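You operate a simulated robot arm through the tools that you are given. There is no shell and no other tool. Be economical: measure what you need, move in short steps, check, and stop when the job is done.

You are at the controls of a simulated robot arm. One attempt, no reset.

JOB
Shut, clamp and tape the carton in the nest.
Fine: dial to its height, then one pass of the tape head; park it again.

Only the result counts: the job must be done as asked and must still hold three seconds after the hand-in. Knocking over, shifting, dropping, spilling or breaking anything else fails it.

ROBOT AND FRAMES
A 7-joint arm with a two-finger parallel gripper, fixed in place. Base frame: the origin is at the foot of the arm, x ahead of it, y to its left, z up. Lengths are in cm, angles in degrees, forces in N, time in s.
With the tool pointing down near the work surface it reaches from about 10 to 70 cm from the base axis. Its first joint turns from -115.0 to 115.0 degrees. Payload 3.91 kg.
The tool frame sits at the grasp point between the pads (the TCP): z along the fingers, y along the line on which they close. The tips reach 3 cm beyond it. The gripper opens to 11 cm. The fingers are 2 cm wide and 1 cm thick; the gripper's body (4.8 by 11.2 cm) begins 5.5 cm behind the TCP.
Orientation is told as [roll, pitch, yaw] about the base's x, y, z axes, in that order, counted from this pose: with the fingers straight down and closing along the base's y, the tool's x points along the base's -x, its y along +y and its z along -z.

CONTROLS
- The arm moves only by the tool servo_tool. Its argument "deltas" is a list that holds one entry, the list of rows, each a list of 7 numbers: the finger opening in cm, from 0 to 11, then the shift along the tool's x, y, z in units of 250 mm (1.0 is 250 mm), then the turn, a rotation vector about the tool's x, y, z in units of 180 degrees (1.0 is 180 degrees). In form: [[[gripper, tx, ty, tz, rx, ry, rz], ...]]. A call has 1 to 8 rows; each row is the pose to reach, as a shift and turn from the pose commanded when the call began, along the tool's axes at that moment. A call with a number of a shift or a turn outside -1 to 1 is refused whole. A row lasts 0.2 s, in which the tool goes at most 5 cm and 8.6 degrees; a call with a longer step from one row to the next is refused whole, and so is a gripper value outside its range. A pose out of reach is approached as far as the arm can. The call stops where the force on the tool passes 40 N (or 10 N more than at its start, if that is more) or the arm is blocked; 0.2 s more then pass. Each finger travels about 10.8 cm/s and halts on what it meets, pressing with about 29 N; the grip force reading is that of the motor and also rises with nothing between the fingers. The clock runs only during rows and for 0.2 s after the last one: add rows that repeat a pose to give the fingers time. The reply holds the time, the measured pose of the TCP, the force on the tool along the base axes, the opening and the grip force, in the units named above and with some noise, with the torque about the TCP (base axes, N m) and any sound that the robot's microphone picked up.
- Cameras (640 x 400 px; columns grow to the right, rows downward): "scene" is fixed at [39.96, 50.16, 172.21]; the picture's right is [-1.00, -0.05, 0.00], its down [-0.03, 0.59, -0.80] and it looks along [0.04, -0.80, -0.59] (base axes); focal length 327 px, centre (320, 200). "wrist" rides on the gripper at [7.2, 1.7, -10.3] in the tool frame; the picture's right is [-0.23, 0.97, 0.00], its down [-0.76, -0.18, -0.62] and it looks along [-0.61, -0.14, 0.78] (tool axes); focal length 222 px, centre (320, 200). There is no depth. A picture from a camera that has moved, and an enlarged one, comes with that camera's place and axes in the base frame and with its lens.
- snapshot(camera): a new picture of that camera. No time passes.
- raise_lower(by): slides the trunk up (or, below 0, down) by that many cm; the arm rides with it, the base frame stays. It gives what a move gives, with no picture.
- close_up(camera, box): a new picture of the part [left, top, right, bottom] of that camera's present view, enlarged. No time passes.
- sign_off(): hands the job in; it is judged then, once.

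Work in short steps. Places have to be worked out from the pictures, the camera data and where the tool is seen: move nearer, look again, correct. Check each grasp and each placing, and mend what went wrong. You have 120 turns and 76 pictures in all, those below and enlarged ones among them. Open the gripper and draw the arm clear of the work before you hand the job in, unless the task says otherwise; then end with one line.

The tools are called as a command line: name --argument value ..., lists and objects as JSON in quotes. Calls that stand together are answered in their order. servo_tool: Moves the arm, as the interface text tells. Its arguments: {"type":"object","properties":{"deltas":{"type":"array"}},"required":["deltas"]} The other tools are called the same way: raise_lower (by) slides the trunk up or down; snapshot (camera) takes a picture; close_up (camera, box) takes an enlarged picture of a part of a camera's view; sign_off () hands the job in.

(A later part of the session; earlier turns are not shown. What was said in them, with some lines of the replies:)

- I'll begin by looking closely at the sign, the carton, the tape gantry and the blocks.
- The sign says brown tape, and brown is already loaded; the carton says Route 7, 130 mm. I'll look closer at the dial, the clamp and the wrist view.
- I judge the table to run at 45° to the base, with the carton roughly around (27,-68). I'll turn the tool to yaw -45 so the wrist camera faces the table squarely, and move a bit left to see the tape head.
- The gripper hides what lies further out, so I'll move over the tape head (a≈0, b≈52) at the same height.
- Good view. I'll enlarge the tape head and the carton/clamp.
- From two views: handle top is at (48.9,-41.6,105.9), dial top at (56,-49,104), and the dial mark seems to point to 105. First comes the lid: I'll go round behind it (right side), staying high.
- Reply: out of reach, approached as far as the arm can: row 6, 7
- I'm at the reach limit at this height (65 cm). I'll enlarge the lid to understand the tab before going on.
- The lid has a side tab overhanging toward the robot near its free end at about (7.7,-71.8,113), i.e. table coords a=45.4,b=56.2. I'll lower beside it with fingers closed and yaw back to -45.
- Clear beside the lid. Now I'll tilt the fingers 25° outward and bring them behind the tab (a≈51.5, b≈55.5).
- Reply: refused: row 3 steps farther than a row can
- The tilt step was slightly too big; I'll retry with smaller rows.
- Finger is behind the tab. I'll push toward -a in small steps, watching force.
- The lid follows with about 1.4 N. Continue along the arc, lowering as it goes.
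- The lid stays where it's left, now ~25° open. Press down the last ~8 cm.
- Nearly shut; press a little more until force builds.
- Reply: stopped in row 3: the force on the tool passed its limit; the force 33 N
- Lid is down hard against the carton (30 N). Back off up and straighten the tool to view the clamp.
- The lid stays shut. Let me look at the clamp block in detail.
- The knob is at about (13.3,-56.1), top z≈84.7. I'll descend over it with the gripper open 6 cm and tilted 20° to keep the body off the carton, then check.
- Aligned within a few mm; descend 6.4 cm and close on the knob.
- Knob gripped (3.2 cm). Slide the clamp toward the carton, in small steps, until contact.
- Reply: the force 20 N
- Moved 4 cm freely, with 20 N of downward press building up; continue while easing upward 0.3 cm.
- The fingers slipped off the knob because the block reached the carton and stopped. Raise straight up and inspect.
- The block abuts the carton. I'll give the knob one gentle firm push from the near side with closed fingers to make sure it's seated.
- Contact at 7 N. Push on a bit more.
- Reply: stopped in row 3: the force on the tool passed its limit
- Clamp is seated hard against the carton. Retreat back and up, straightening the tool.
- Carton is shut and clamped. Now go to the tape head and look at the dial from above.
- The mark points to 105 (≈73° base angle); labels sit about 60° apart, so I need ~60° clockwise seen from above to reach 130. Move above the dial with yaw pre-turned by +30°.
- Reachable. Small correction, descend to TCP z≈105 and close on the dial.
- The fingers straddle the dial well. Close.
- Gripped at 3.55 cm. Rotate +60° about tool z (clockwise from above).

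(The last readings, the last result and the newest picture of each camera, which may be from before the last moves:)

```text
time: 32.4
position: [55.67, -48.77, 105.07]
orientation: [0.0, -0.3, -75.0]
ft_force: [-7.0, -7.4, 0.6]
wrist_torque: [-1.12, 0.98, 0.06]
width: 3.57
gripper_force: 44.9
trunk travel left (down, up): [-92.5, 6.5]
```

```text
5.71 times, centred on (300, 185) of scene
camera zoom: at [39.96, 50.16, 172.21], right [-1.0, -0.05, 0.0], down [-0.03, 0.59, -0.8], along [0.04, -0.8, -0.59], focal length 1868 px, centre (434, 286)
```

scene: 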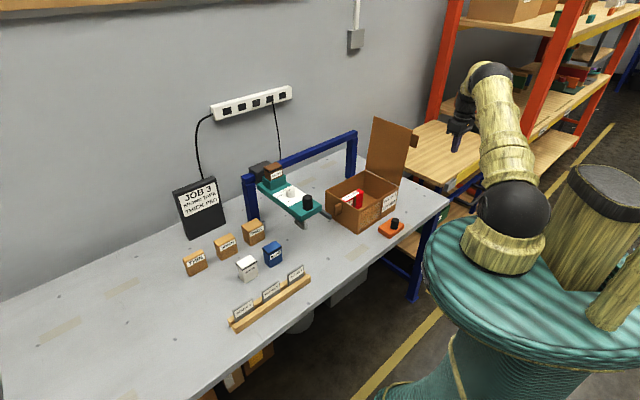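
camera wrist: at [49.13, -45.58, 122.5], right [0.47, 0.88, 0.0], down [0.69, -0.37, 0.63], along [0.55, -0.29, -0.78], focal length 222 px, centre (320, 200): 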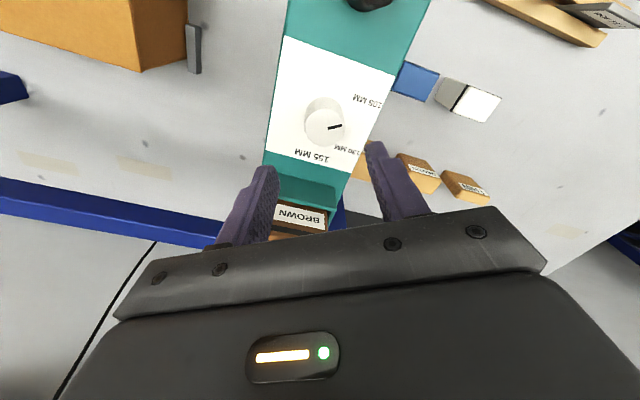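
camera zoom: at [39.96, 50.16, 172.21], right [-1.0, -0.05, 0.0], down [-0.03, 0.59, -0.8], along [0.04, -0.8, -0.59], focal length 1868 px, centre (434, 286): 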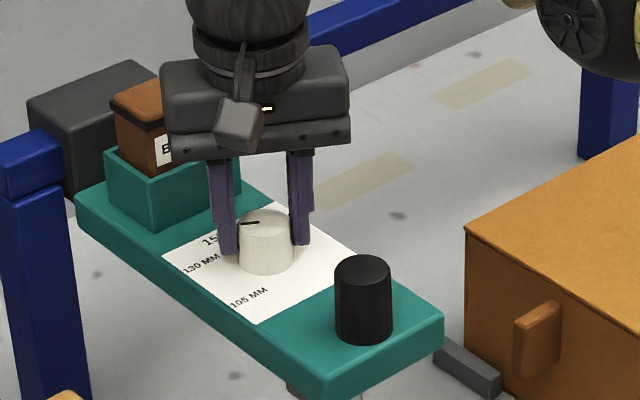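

The mark now points toward 130. Release, rise, and check from above.

servo_tool --deltas '[[[6, 0, 0, 0, 0, 0, 0], [6, 0, 0, 0, 0, 0, 0], [6, 0, 0, -0.12, 0, 0, 0], [6, 0.1, 0, -0.3, 0, 0, -0.04], [6, 0.2, 0, -0.48, 0, 0, -0.08], [6, 0.3, 0, -0.64, 0, 0, -0.12], [6, 0.36, 0, -0.8, 0, 0, -0.167]]]'

snapshot --camera "wrist"

```text
refused: row 4 steps farther than a row can; nothing moved
```

```text
34 pictures are left
camera wrist: at [55.33, -41.37, 115.41], right [1.0, 0.03, 0.0], down [0.02, -0.78, 0.63], along [0.02, -0.63, -0.78], focal length 222 px, centre (320, 200)
```

wrist: 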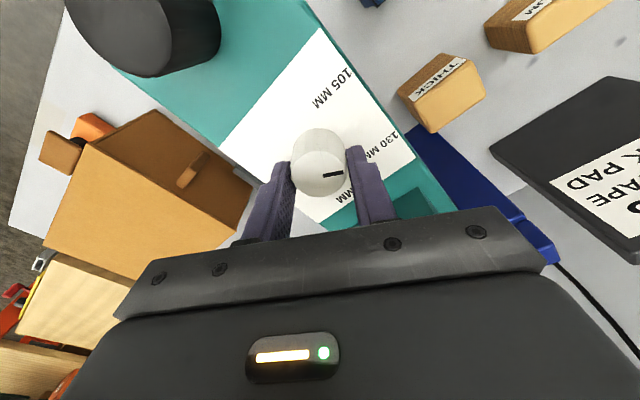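

Split the retreat into smaller rows.

servo_tool --deltas '[[[6, 0, 0, 0, 0, 0, 0], [6, 0, 0, 0, 0, 0, 0], [6, 0, 0, -0.12, 0, 0, 0], [6, 0.08, 0, -0.28, 0, 0, -0.04], [6, 0.16, 0, -0.44, 0, 0, -0.08], [6, 0.24, 0, -0.6, 0, 0, -0.12], [6, 0.32, 0, -0.76, 0, 0, -0.16]]]'

snapshot --camera "wrist"

```text
time: 34.0
position: [53.42, -40.7, 124.02]
orientation: [0.1, -0.2, -45.9]
ft_force: [-0.9, -0.3, -0.5]
wrist_torque: [0.02, -0.01, 0.01]
width: 5.99
gripper_force: 0.0
trunk travel left (down, up): [-92.5, 6.5]
```

```text
33 pictures are left
camera wrist: at [49.65, -34.36, 134.35], right [0.86, 0.51, 0.0], down [0.4, -0.67, 0.63], along [0.32, -0.54, -0.78], focal length 222 px, centre (320, 200)
```

wrist: 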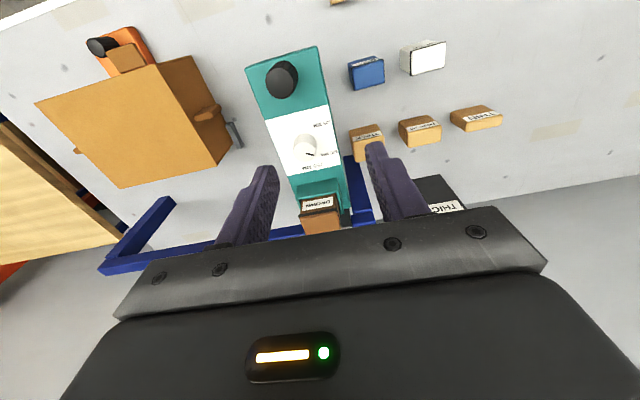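

close_up --camera "wrist" --box '[255, 100, 365, 190]'

close_up --camera "scene" --box '[240, 150, 350, 230]'

```text
4.44 times, centred on (310, 145) of wrist
camera zoom: at [49.65, -34.36, 134.35], right [0.86, 0.51, 0.0], down [0.4, -0.67, 0.63], along [0.32, -0.54, -0.78], focal length 987 px, centre (364, 444)
```

zoom: 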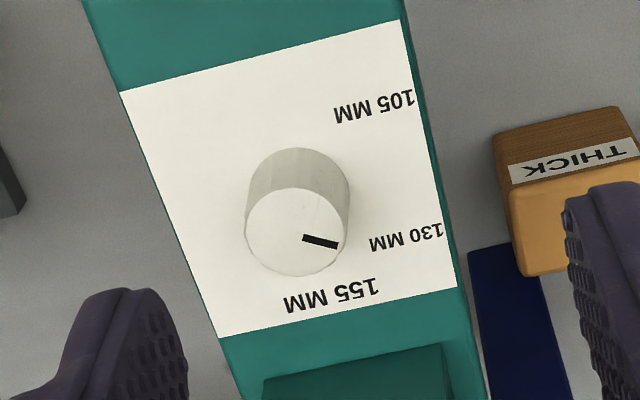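

```text
5.00 times, centred on (295, 190) of scene
camera zoom: at [39.96, 50.16, 172.21], right [-1.0, -0.05, 0.0], down [-0.03, 0.59, -0.8], along [0.04, -0.8, -0.59], focal length 1635 px, centre (445, 250)
```

zoom: 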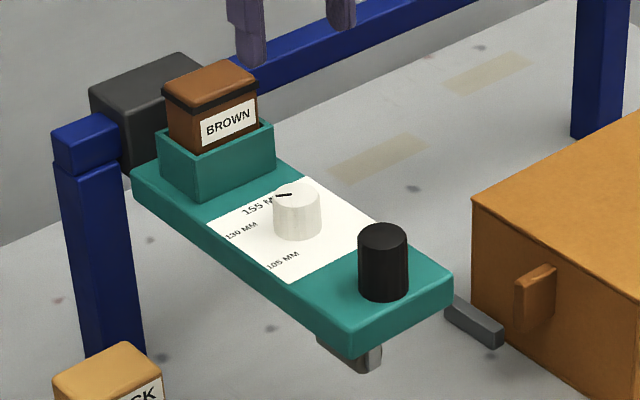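

The dial mark is at ~60° from "155", i.e. exactly one step to 130, and the roller visibly rose ~2.4 cm. Next, position over the black handle (48.9,-41.6) with a 25° outward tilt.

servo_tool --deltas '[[[6, 0.05, -0.05, 0.0, 0, -0.045, 0], [6, 0.1, -0.1, 0.1, 0, -0.09, 0], [6, 0.132, -0.156, 0.24, 0, -0.13, 0], [6, 0.132, -0.156, 0.38, 0, -0.139, 0], [6, 0.132, -0.156, 0.48, 0, -0.139, 0]]]'

snapshot --camera "wrist"

close_up --camera "scene" --box '[260, 140, 360, 230]'

```text
time: 35.2
position: [48.68, -41.17, 111.96]
orientation: [-0.1, -25.4, -46.0]
ft_force: [-1.4, -0.7, 0.1]
wrist_torque: [-0.01, -0.02, 0.02]
width: 6.01
gripper_force: 0.0
trunk travel left (down, up): [-92.5, 6.5]
```

```text
30 pictures are left
camera wrist: at [42.26, -32.21, 118.21], right [0.84, 0.53, 0.1], down [0.16, -0.43, 0.89], along [0.51, -0.73, -0.45], focal length 222 px, centre (320, 200)
```

wrist: 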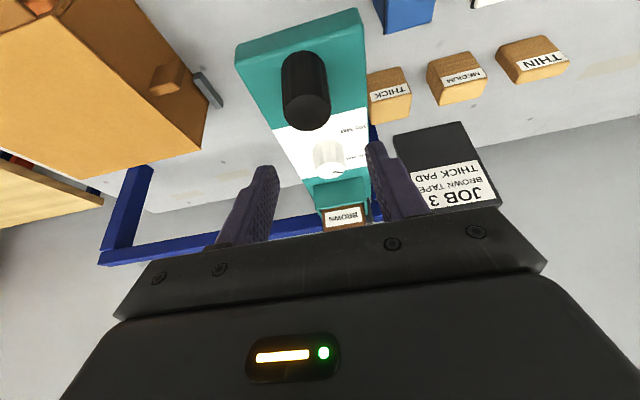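

```text
4.44 times, centred on (310, 185) of scene
camera zoom: at [39.96, 50.16, 172.21], right [-1.0, -0.05, 0.0], down [-0.03, 0.59, -0.8], along [0.04, -0.8, -0.59], focal length 1453 px, centre (364, 267)
```

zoom: 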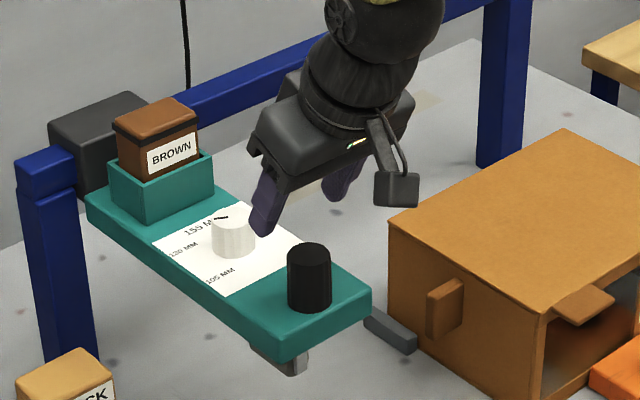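

Aligned. Descend 7 cm and grip the handle.

servo_tool --deltas '[[[6, 0.047, -0.006, 0.081, 0, 0, 0.005], [6, 0.094, -0.006, 0.162, 0, 0, 0.005], [6, 0.14, -0.006, 0.2436, 0, 0, 0.005], [2.5, 0.14, -0.006, 0.2436, 0, 0, 0.005], [2.5, 0.14, -0.006, 0.2436, 0, 0, 0.005]]]'

close_up --camera "scene" --box '[260, 140, 360, 230]'

```text
time: 36.4
position: [48.04, -40.89, 104.88]
orientation: [0.4, -25.3, -47.1]
ft_force: [1.5, -2.5, -4.4]
wrist_torque: [-0.75, 0.93, -0.45]
width: 3.59
gripper_force: 45.4
trunk travel left (down, up): [-92.5, 6.5]
```

```text
4.44 times, centred on (310, 185) of scene
camera zoom: at [39.96, 50.16, 172.21], right [-1.0, -0.05, 0.0], down [-0.03, 0.59, -0.8], along [0.04, -0.8, -0.59], focal length 1453 px, centre (364, 267)
```

zoom: 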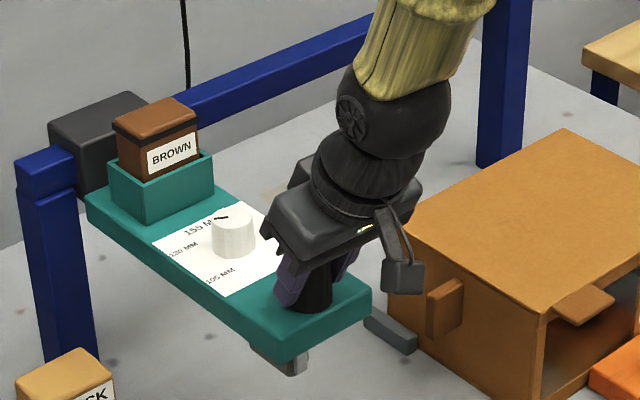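

Handle gripped (3.6 cm). Start the pass with a short 5 cm slide along the beam and read forces.

servo_tool --deltas '[[[2.5, -0.0013, -0.04, 0.0006, 0, 0, 0], [2.5, -0.0039, -0.12, 0.0018, 0, 0, 0], [2.5, -0.0065, -0.2, 0.003, 0, 0, 0]]]'

```text
time: 37.2
position: [44.28, -44.6, 105.04]
orientation: [0.4, -25.2, -47.2]
ft_force: [-2.2, -2.3, -6.7]
wrist_torque: [-0.99, 1.35, -0.67]
width: 3.55
gripper_force: 44.8
trunk travel left (down, up): [-92.5, 6.5]
```

Moves freely with ~3 N. Continue to just before the carton.

servo_tool --deltas '[[[2.5, -0.0026, -0.08, 0.0012, 0, 0, 0], [2.5, -0.0052, -0.16, 0.0024, 0, 0, 0], [2.5, -0.0078, -0.24, 0.0036, 0, 0, 0], [2.5, -0.0104, -0.32, 0.0048, 0, 0, 0], [2.5, -0.013, -0.4, 0.006, 0, 0, 0]]]'

close_up --camera "scene" --box '[260, 130, 420, 240]'

```text
time: 38.4
position: [37.19, -51.82, 104.93]
orientation: [0.3, -25.1, -47.2]
ft_force: [-4.7, 1.1, -8.5]
wrist_torque: [-1.09, 0.39, 0.18]
width: 3.59
gripper_force: 44.8
trunk travel left (down, up): [-92.5, 6.5]
```

```text
3.64 times, centred on (340, 185) of scene
camera zoom: at [39.96, 50.16, 172.21], right [-1.0, -0.05, 0.0], down [-0.03, 0.59, -0.8], along [0.04, -0.8, -0.59], focal length 1189 px, centre (247, 254)
```

zoom: 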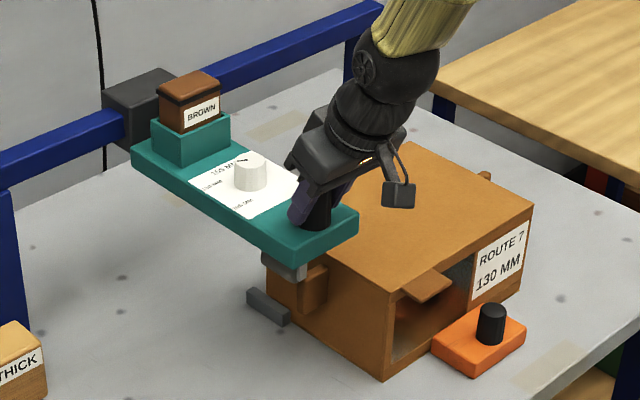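

The roller bottom is level with the carton top. Proceed over the carton.

servo_tool --deltas '[[[2.5, -0.002, -0.06, 0.0009, 0, 0, 0], [2.5, -0.004, -0.12, 0.0018, 0, 0, 0], [2.5, -0.006, -0.18, 0.0027, 0, 0, 0], [2.5, -0.008, -0.24, 0.0036, 0, 0, 0], [2.5, -0.01, -0.3, 0.0045, 0, 0, 0], [2.5, -0.0117, -0.36, 0.0054, 0, 0, 0]]]'

close_up --camera "scene" --box '[260, 130, 420, 240]'

```text
time: 39.8
position: [30.63, -58.37, 104.88]
orientation: [0.3, -25.4, -47.1]
ft_force: [-3.7, -6.7, -0.1]
wrist_torque: [-0.52, 0.37, -0.02]
width: 3.6
gripper_force: 44.8
trunk travel left (down, up): [-92.5, 6.5]
```

```text
3.64 times, centred on (340, 185) of scene
camera zoom: at [39.96, 50.16, 172.21], right [-1.0, -0.05, 0.0], down [-0.03, 0.59, -0.8], along [0.04, -0.8, -0.59], focal length 1189 px, centre (247, 254)
```

zoom: 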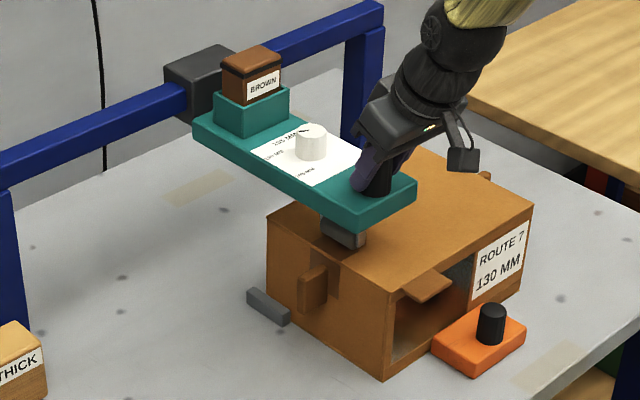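

Tape is going on (strip visible on the end face), forces low. Continue.

servo_tool --deltas '[[[2.5, -0.0026, -0.08, 0.0012, 0, 0, 0], [2.5, -0.0052, -0.16, 0.0024, 0, 0, 0], [2.5, -0.0078, -0.24, 0.0036, 0, 0, 0], [2.5, -0.0104, -0.32, 0.0048, 0, 0, 0], [2.5, -0.013, -0.4, 0.006, 0, 0, 0], [2.5, -0.0156, -0.48, 0.0072, 0, 0, 0], [2.5, -0.0182, -0.56, 0.0084, 0, 0, 0], [2.5, -0.0208, -0.64, 0.0096, 0, 0, 0]]]'

close_up --camera "scene" --box '[290, 120, 450, 240]'

```text
time: 41.6
position: [19.6, -69.32, 104.91]
orientation: [0.3, -25.5, -47.0]
ft_force: [4.0, -4.4, 12.8]
wrist_torque: [-0.2, 1.21, -0.05]
width: 3.59
gripper_force: 45.0
trunk travel left (down, up): [-92.5, 6.5]
```

```text
3.33 times, centred on (370, 180) of scene
camera zoom: at [39.96, 50.16, 172.21], right [-1.0, -0.05, 0.0], down [-0.03, 0.59, -0.8], along [0.04, -0.8, -0.59], focal length 1090 px, centre (153, 267)
```

zoom: 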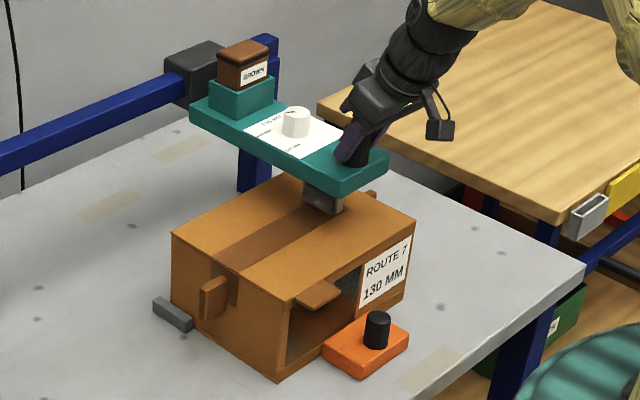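

Tape lies cleanly down the lid. Continue past the far end until the travel stop.

servo_tool --deltas '[[[2.5, -0.005, -0.06, -0.006, 0, 0, 0], [2.5, -0.007, -0.12, -0.005, 0, 0, 0], [2.5, -0.009, -0.18, -0.004, 0, 0, 0], [2.5, -0.011, -0.24, -0.003, 0, 0, 0], [2.5, -0.013, -0.3, -0.002, 0, 0, 0], [2.5, -0.015, -0.36, -0.001, 0, 0, 0], [2.5, -0.017, -0.4, 0.0, 0, 0, 0]]]'

close_up --camera "scene" --box '[290, 120, 450, 240]'

```text
time: 42.8
position: [15.47, -73.49, 104.82]
orientation: [1.7, -24.8, -46.7]
ft_force: [7.9, 25.1, 16.3]
wrist_torque: [-0.19, 1.75, 0.22]
width: 3.67
gripper_force: 44.6
trunk travel left (down, up): [-92.5, 6.5]
stopped in row 6: the force on the tool passed its limit (the readings are from after the stop); the commanded pose is now the measured one
```

```text
3.33 times, centred on (370, 180) of scene
camera zoom: at [39.96, 50.16, 172.21], right [-1.0, -0.05, 0.0], down [-0.03, 0.59, -0.8], along [0.04, -0.8, -0.59], focal length 1090 px, centre (153, 267)
```

zoom: 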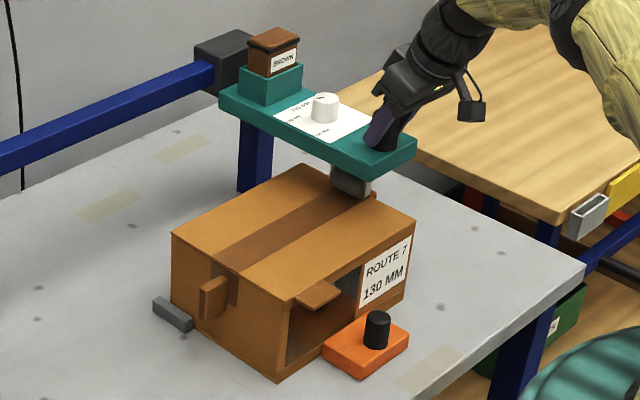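

Stopped by force near the beam's end. Check with a small extra push whether this is the real end stop.

servo_tool --deltas '[[[2.5, -0.001, -0.02, -0.004, 0, 0, 0], [2.5, -0.001, -0.04, -0.006, 0, 0, 0], [2.5, -0.002, -0.06, -0.006, 0, 0, 0]]]'

close_up --camera "scene" --box '[335, 130, 425, 200]'

snapshot --camera "wrist"

```text
time: 43.2
position: [15.48, -73.55, 104.81]
orientation: [2.1, -24.6, -46.5]
ft_force: [5.0, 27.0, 15.5]
wrist_torque: [-0.28, 1.48, 0.31]
width: 3.67
gripper_force: 45.2
trunk travel left (down, up): [-92.5, 6.5]
stopped in row 2: the force on the tool passed its limit (the readings are from after the stop); the commanded pose is now the measured one
```

```text
5.71 times, centred on (380, 165) of scene
camera zoom: at [39.96, 50.16, 172.21], right [-1.0, -0.05, 0.0], down [-0.03, 0.59, -0.8], along [0.04, -0.8, -0.59], focal length 1868 px, centre (-23, 400)
```

zoom: 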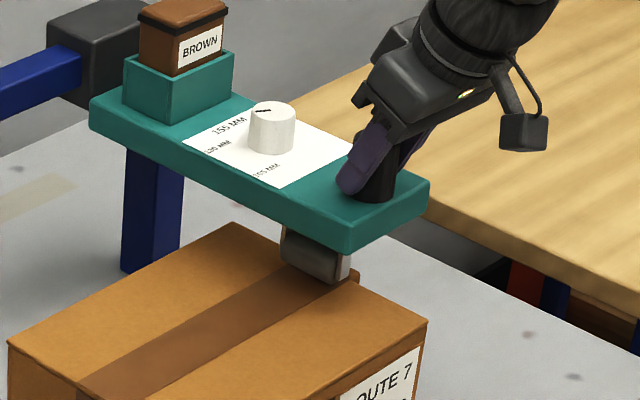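

```text
22 pictures are left
camera wrist: at [8.98, -64.85, 111.27], right [0.84, 0.53, 0.13], down [0.15, -0.45, 0.88], along [0.52, -0.72, -0.46], focal length 222 px, centre (320, 200)
```

wrist: 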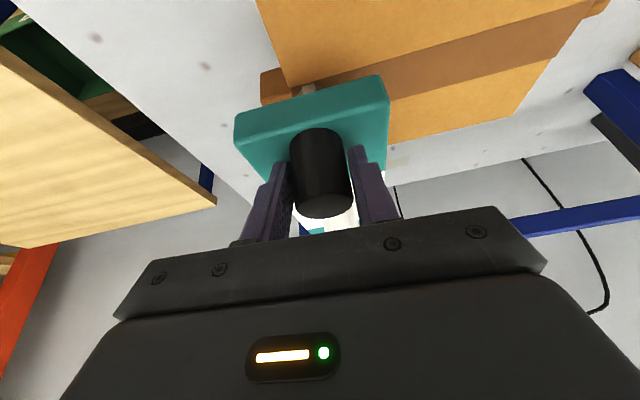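

It hasn't moved, but there's some side load. Relieve the side and down load, then push once more to confirm the stop.

servo_tool --deltas '[[[2.5, 0.015, 0.0, -0.025, 0, 0, 0], [2.5, 0.015, 0.0, -0.025, 0, 0, 0], [2.5, 0.015, -0.025, -0.025, 0, 0, 0], [2.5, 0.015, -0.05, -0.025, 0, 0, 0], [2.5, 0.015, -0.075, -0.025, 0, 0, 0]]]'

```text
time: 44.1
position: [15.52, -73.61, 104.7]
orientation: [3.2, -24.4, -46.4]
ft_force: [20.1, 12.8, 6.6]
wrist_torque: [-0.26, 1.32, 0.3]
width: 3.75
gripper_force: 44.5
trunk travel left (down, up): [-92.5, 6.5]
stopped in row 4: the force on the tool passed its limit (the readings are from after the stop); the commanded pose is now the measured one
```

Now a pure 23 N along the beam with no motion: a genuine end stop. Unload slightly and straighten the tool's small roll before returning.

servo_tool --deltas '[[[2.5, 0, 0.02, 0.0, 0.009, 0, 0], [2.5, 0, 0.06, -0.002, 0.018, 0, 0], [2.5, 0, 0.12, -0.006, 0.018, 0, 0]]]'

```text
time: 44.9
position: [17.17, -71.69, 104.8]
orientation: [-0.4, -24.3, -46.9]
ft_force: [6.8, -2.3, 3.6]
wrist_torque: [-0.2, -1.68, -0.48]
width: 3.57
gripper_force: 45.3
trunk travel left (down, up): [-92.5, 6.5]
```

Return to park: first 20 cm.

servo_tool --deltas '[[[2.5, 0.003, 0.1, -0.0013, 0, 0, 0], [2.5, 0.006, 0.2, -0.0027, 0, 0, 0], [2.5, 0.009, 0.3, -0.004, 0, 0, 0], [2.5, 0.012, 0.4, -0.0054, 0, 0, 0], [2.5, 0.015, 0.5, -0.0067, 0, 0, 0], [2.5, 0.018, 0.6, -0.008, 0, 0, 0], [2.5, 0.021, 0.7, -0.0094, 0, 0, 0], [2.5, 0.024, 0.8, -0.0108, 0, 0, 0]]]'

close_up --camera "scene" --box '[280, 120, 440, 240]'

```text
time: 46.7
position: [31.36, -57.43, 104.85]
orientation: [-0.5, -24.3, -46.6]
ft_force: [2.6, 1.3, 11.8]
wrist_torque: [0.16, -1.02, -0.34]
width: 3.58
gripper_force: 44.5
trunk travel left (down, up): [-92.5, 6.5]
```

```text
3.33 times, centred on (360, 180) of scene
camera zoom: at [39.96, 50.16, 172.21], right [-1.0, -0.05, 0.0], down [-0.03, 0.59, -0.8], along [0.04, -0.8, -0.59], focal length 1090 px, centre (187, 267)
```

zoom: 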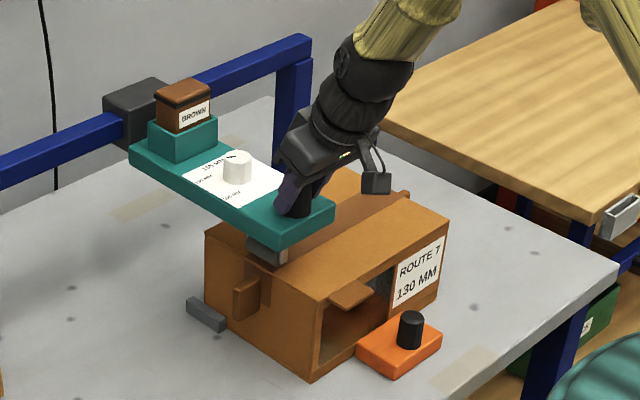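

Continue another 20 cm.

servo_tool --deltas '[[[2.5, 0.003, 0.1, -0.0033, 0, 0, 0], [2.5, 0.006, 0.2, -0.0047, 0, 0, 0], [2.5, 0.009, 0.3, -0.006, 0, 0, 0], [2.5, 0.012, 0.4, -0.0074, 0, 0, 0], [2.5, 0.015, 0.5, -0.0087, 0, 0, 0], [2.5, 0.018, 0.6, -0.01, 0, 0, 0], [2.5, 0.021, 0.7, -0.0114, 0, 0, 0], [2.5, 0.024, 0.8, -0.0128, 0, 0, 0]]]'

servo_tool --deltas '[[[2.5, 0.001, 0.04, -0.0005, 0, 0, 0], [2.5, 0.002, 0.08, -0.001, 0, 0, 0], [2.5, 0.004, 0.12, -0.0015, 0, 0, 0], [2.5, 0.005, 0.15, -0.002, 0, 0, 0], [2.5, 0.005, 0.17, -0.002, 0, 0, 0]]]'

close_up --camera "scene" --box '[240, 130, 430, 250]'

```text
time: 48.5
position: [45.52, -43.22, 104.8]
orientation: [-0.5, -24.5, -46.7]
ft_force: [4.2, -0.6, 13.6]
wrist_torque: [0.47, -0.73, -0.4]
width: 3.59
gripper_force: 45.1
trunk travel left (down, up): [-92.5, 6.5]
```

```text
time: 49.7
position: [48.07, -40.92, 104.91]
orientation: [-0.6, -24.6, -47.0]
ft_force: [-10.2, -16.8, 20.9]
wrist_torque: [1.24, -0.53, 0.01]
width: 3.61
gripper_force: 45.2
trunk travel left (down, up): [-92.5, 6.5]
```

```text
3.33 times, centred on (335, 190) of scene
camera zoom: at [39.96, 50.16, 172.21], right [-1.0, -0.05, 0.0], down [-0.03, 0.59, -0.8], along [0.04, -0.8, -0.59], focal length 1090 px, centre (270, 233)
```

zoom: 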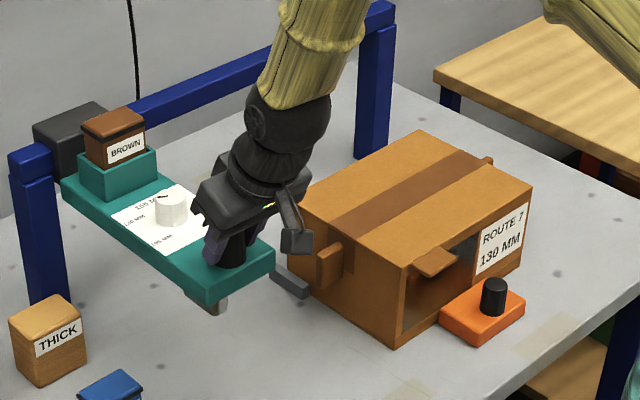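

Parked at exactly the starting position against its stop. Unload, release, and rise.

servo_tool --deltas '[[[2.5, -0.003, -0.02, -0.006, 0, 0, 0], [6, -0.003, -0.02, -0.006, 0, 0, 0], [6, -0.003, -0.02, -0.006, 0, 0, 0], [6, -0.05, -0.02, -0.11, 0, 0, 0], [6, -0.1, -0.02, -0.22, 0, 0, 0], [6, -0.13, -0.02, -0.36, 0, 0, 0], [6, -0.13, -0.02, -0.52, 0, 0, 0], [6, -0.1, -0.02, -0.7, 0, 0, 0]]]'

close_up --camera "scene" --box '[230, 120, 430, 250]'

snapshot --camera "wrist"

```text
time: 51.5
position: [44.65, -36.72, 121.38]
orientation: [-0.4, -24.6, -46.7]
ft_force: [0.5, 0.0, 0.2]
wrist_torque: [0.0, -0.02, 0.0]
width: 5.96
gripper_force: 0.1
trunk travel left (down, up): [-92.5, 6.5]
```

```text
3.08 times, centred on (330, 185) of scene
camera zoom: at [39.96, 50.16, 172.21], right [-1.0, -0.05, 0.0], down [-0.03, 0.59, -0.8], along [0.04, -0.8, -0.59], focal length 1006 px, centre (289, 246)
```

zoom: 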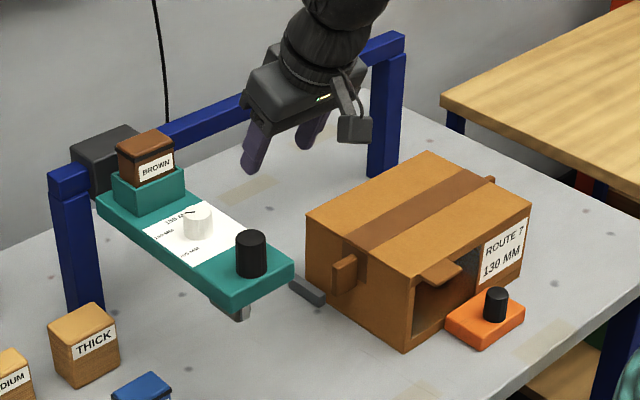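

```text
18 pictures are left
camera wrist: at [38.46, -27.55, 127.91], right [0.85, 0.51, 0.09], down [0.17, -0.43, 0.88], along [0.49, -0.74, -0.46], focal length 222 px, centre (320, 200)
```

wrist: 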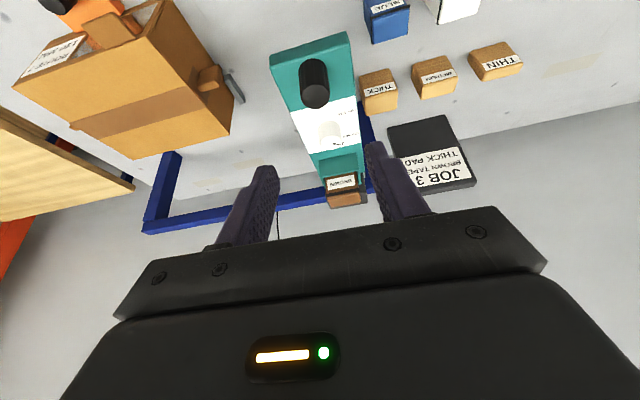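

Everything looks in order. One check of the tape's far end while I draw the arm clear toward the robot side.

servo_tool --deltas '[[[6, 0.12, 0, -0.06, 0, 0.04, 0], [6, 0.24, 0, -0.12, 0, 0.08, 0], [6, 0.36, 0, -0.18, 0, 0.12, 0], [6, 0.5, 0, -0.24, 0, 0.136, 0], [6, 0.64, 0, -0.3, 0, 0.136, 0]]]'

close_up --camera "scene" --box '[320, 150, 430, 240]'

snapshot --camera "scene"

```text
time: 52.7
position: [32.74, -24.04, 122.04]
orientation: [-0.6, 0.0, -47.0]
ft_force: [-0.6, -0.3, 0.3]
wrist_torque: [-0.01, 0.0, 0.05]
width: 5.98
gripper_force: 0.1
trunk travel left (down, up): [-92.5, 6.5]
```

```text
4.44 times, centred on (375, 195) of scene
camera zoom: at [39.96, 50.16, 172.21], right [-1.0, -0.05, 0.0], down [-0.03, 0.59, -0.8], along [0.04, -0.8, -0.59], focal length 1453 px, centre (76, 222)
```

zoom: 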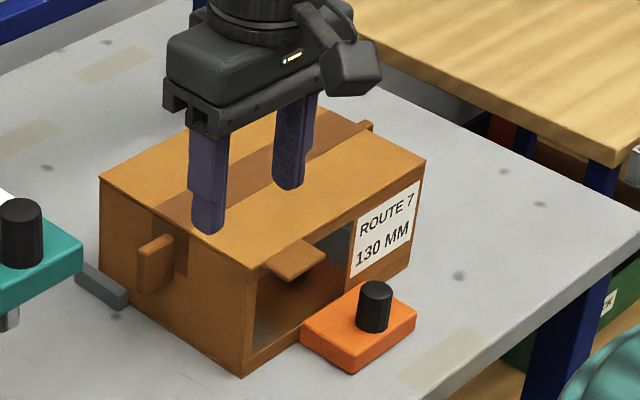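

```text
16 pictures are left
```

scene: 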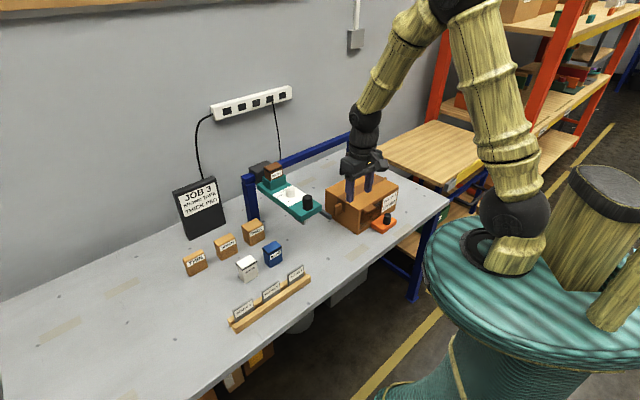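

The lid is shut, the clamp is tight against the carton, the brown tape runs the full length, the head is parked and the arm is clear. Handing in.

sign_off

```text
The job is handed in.
```

I shut and clamped the carton, set the dial to 130 mm, taped it in one pass with brown tape and parked the head. I left the thick pad on the job board alone because you didn't ask for it.
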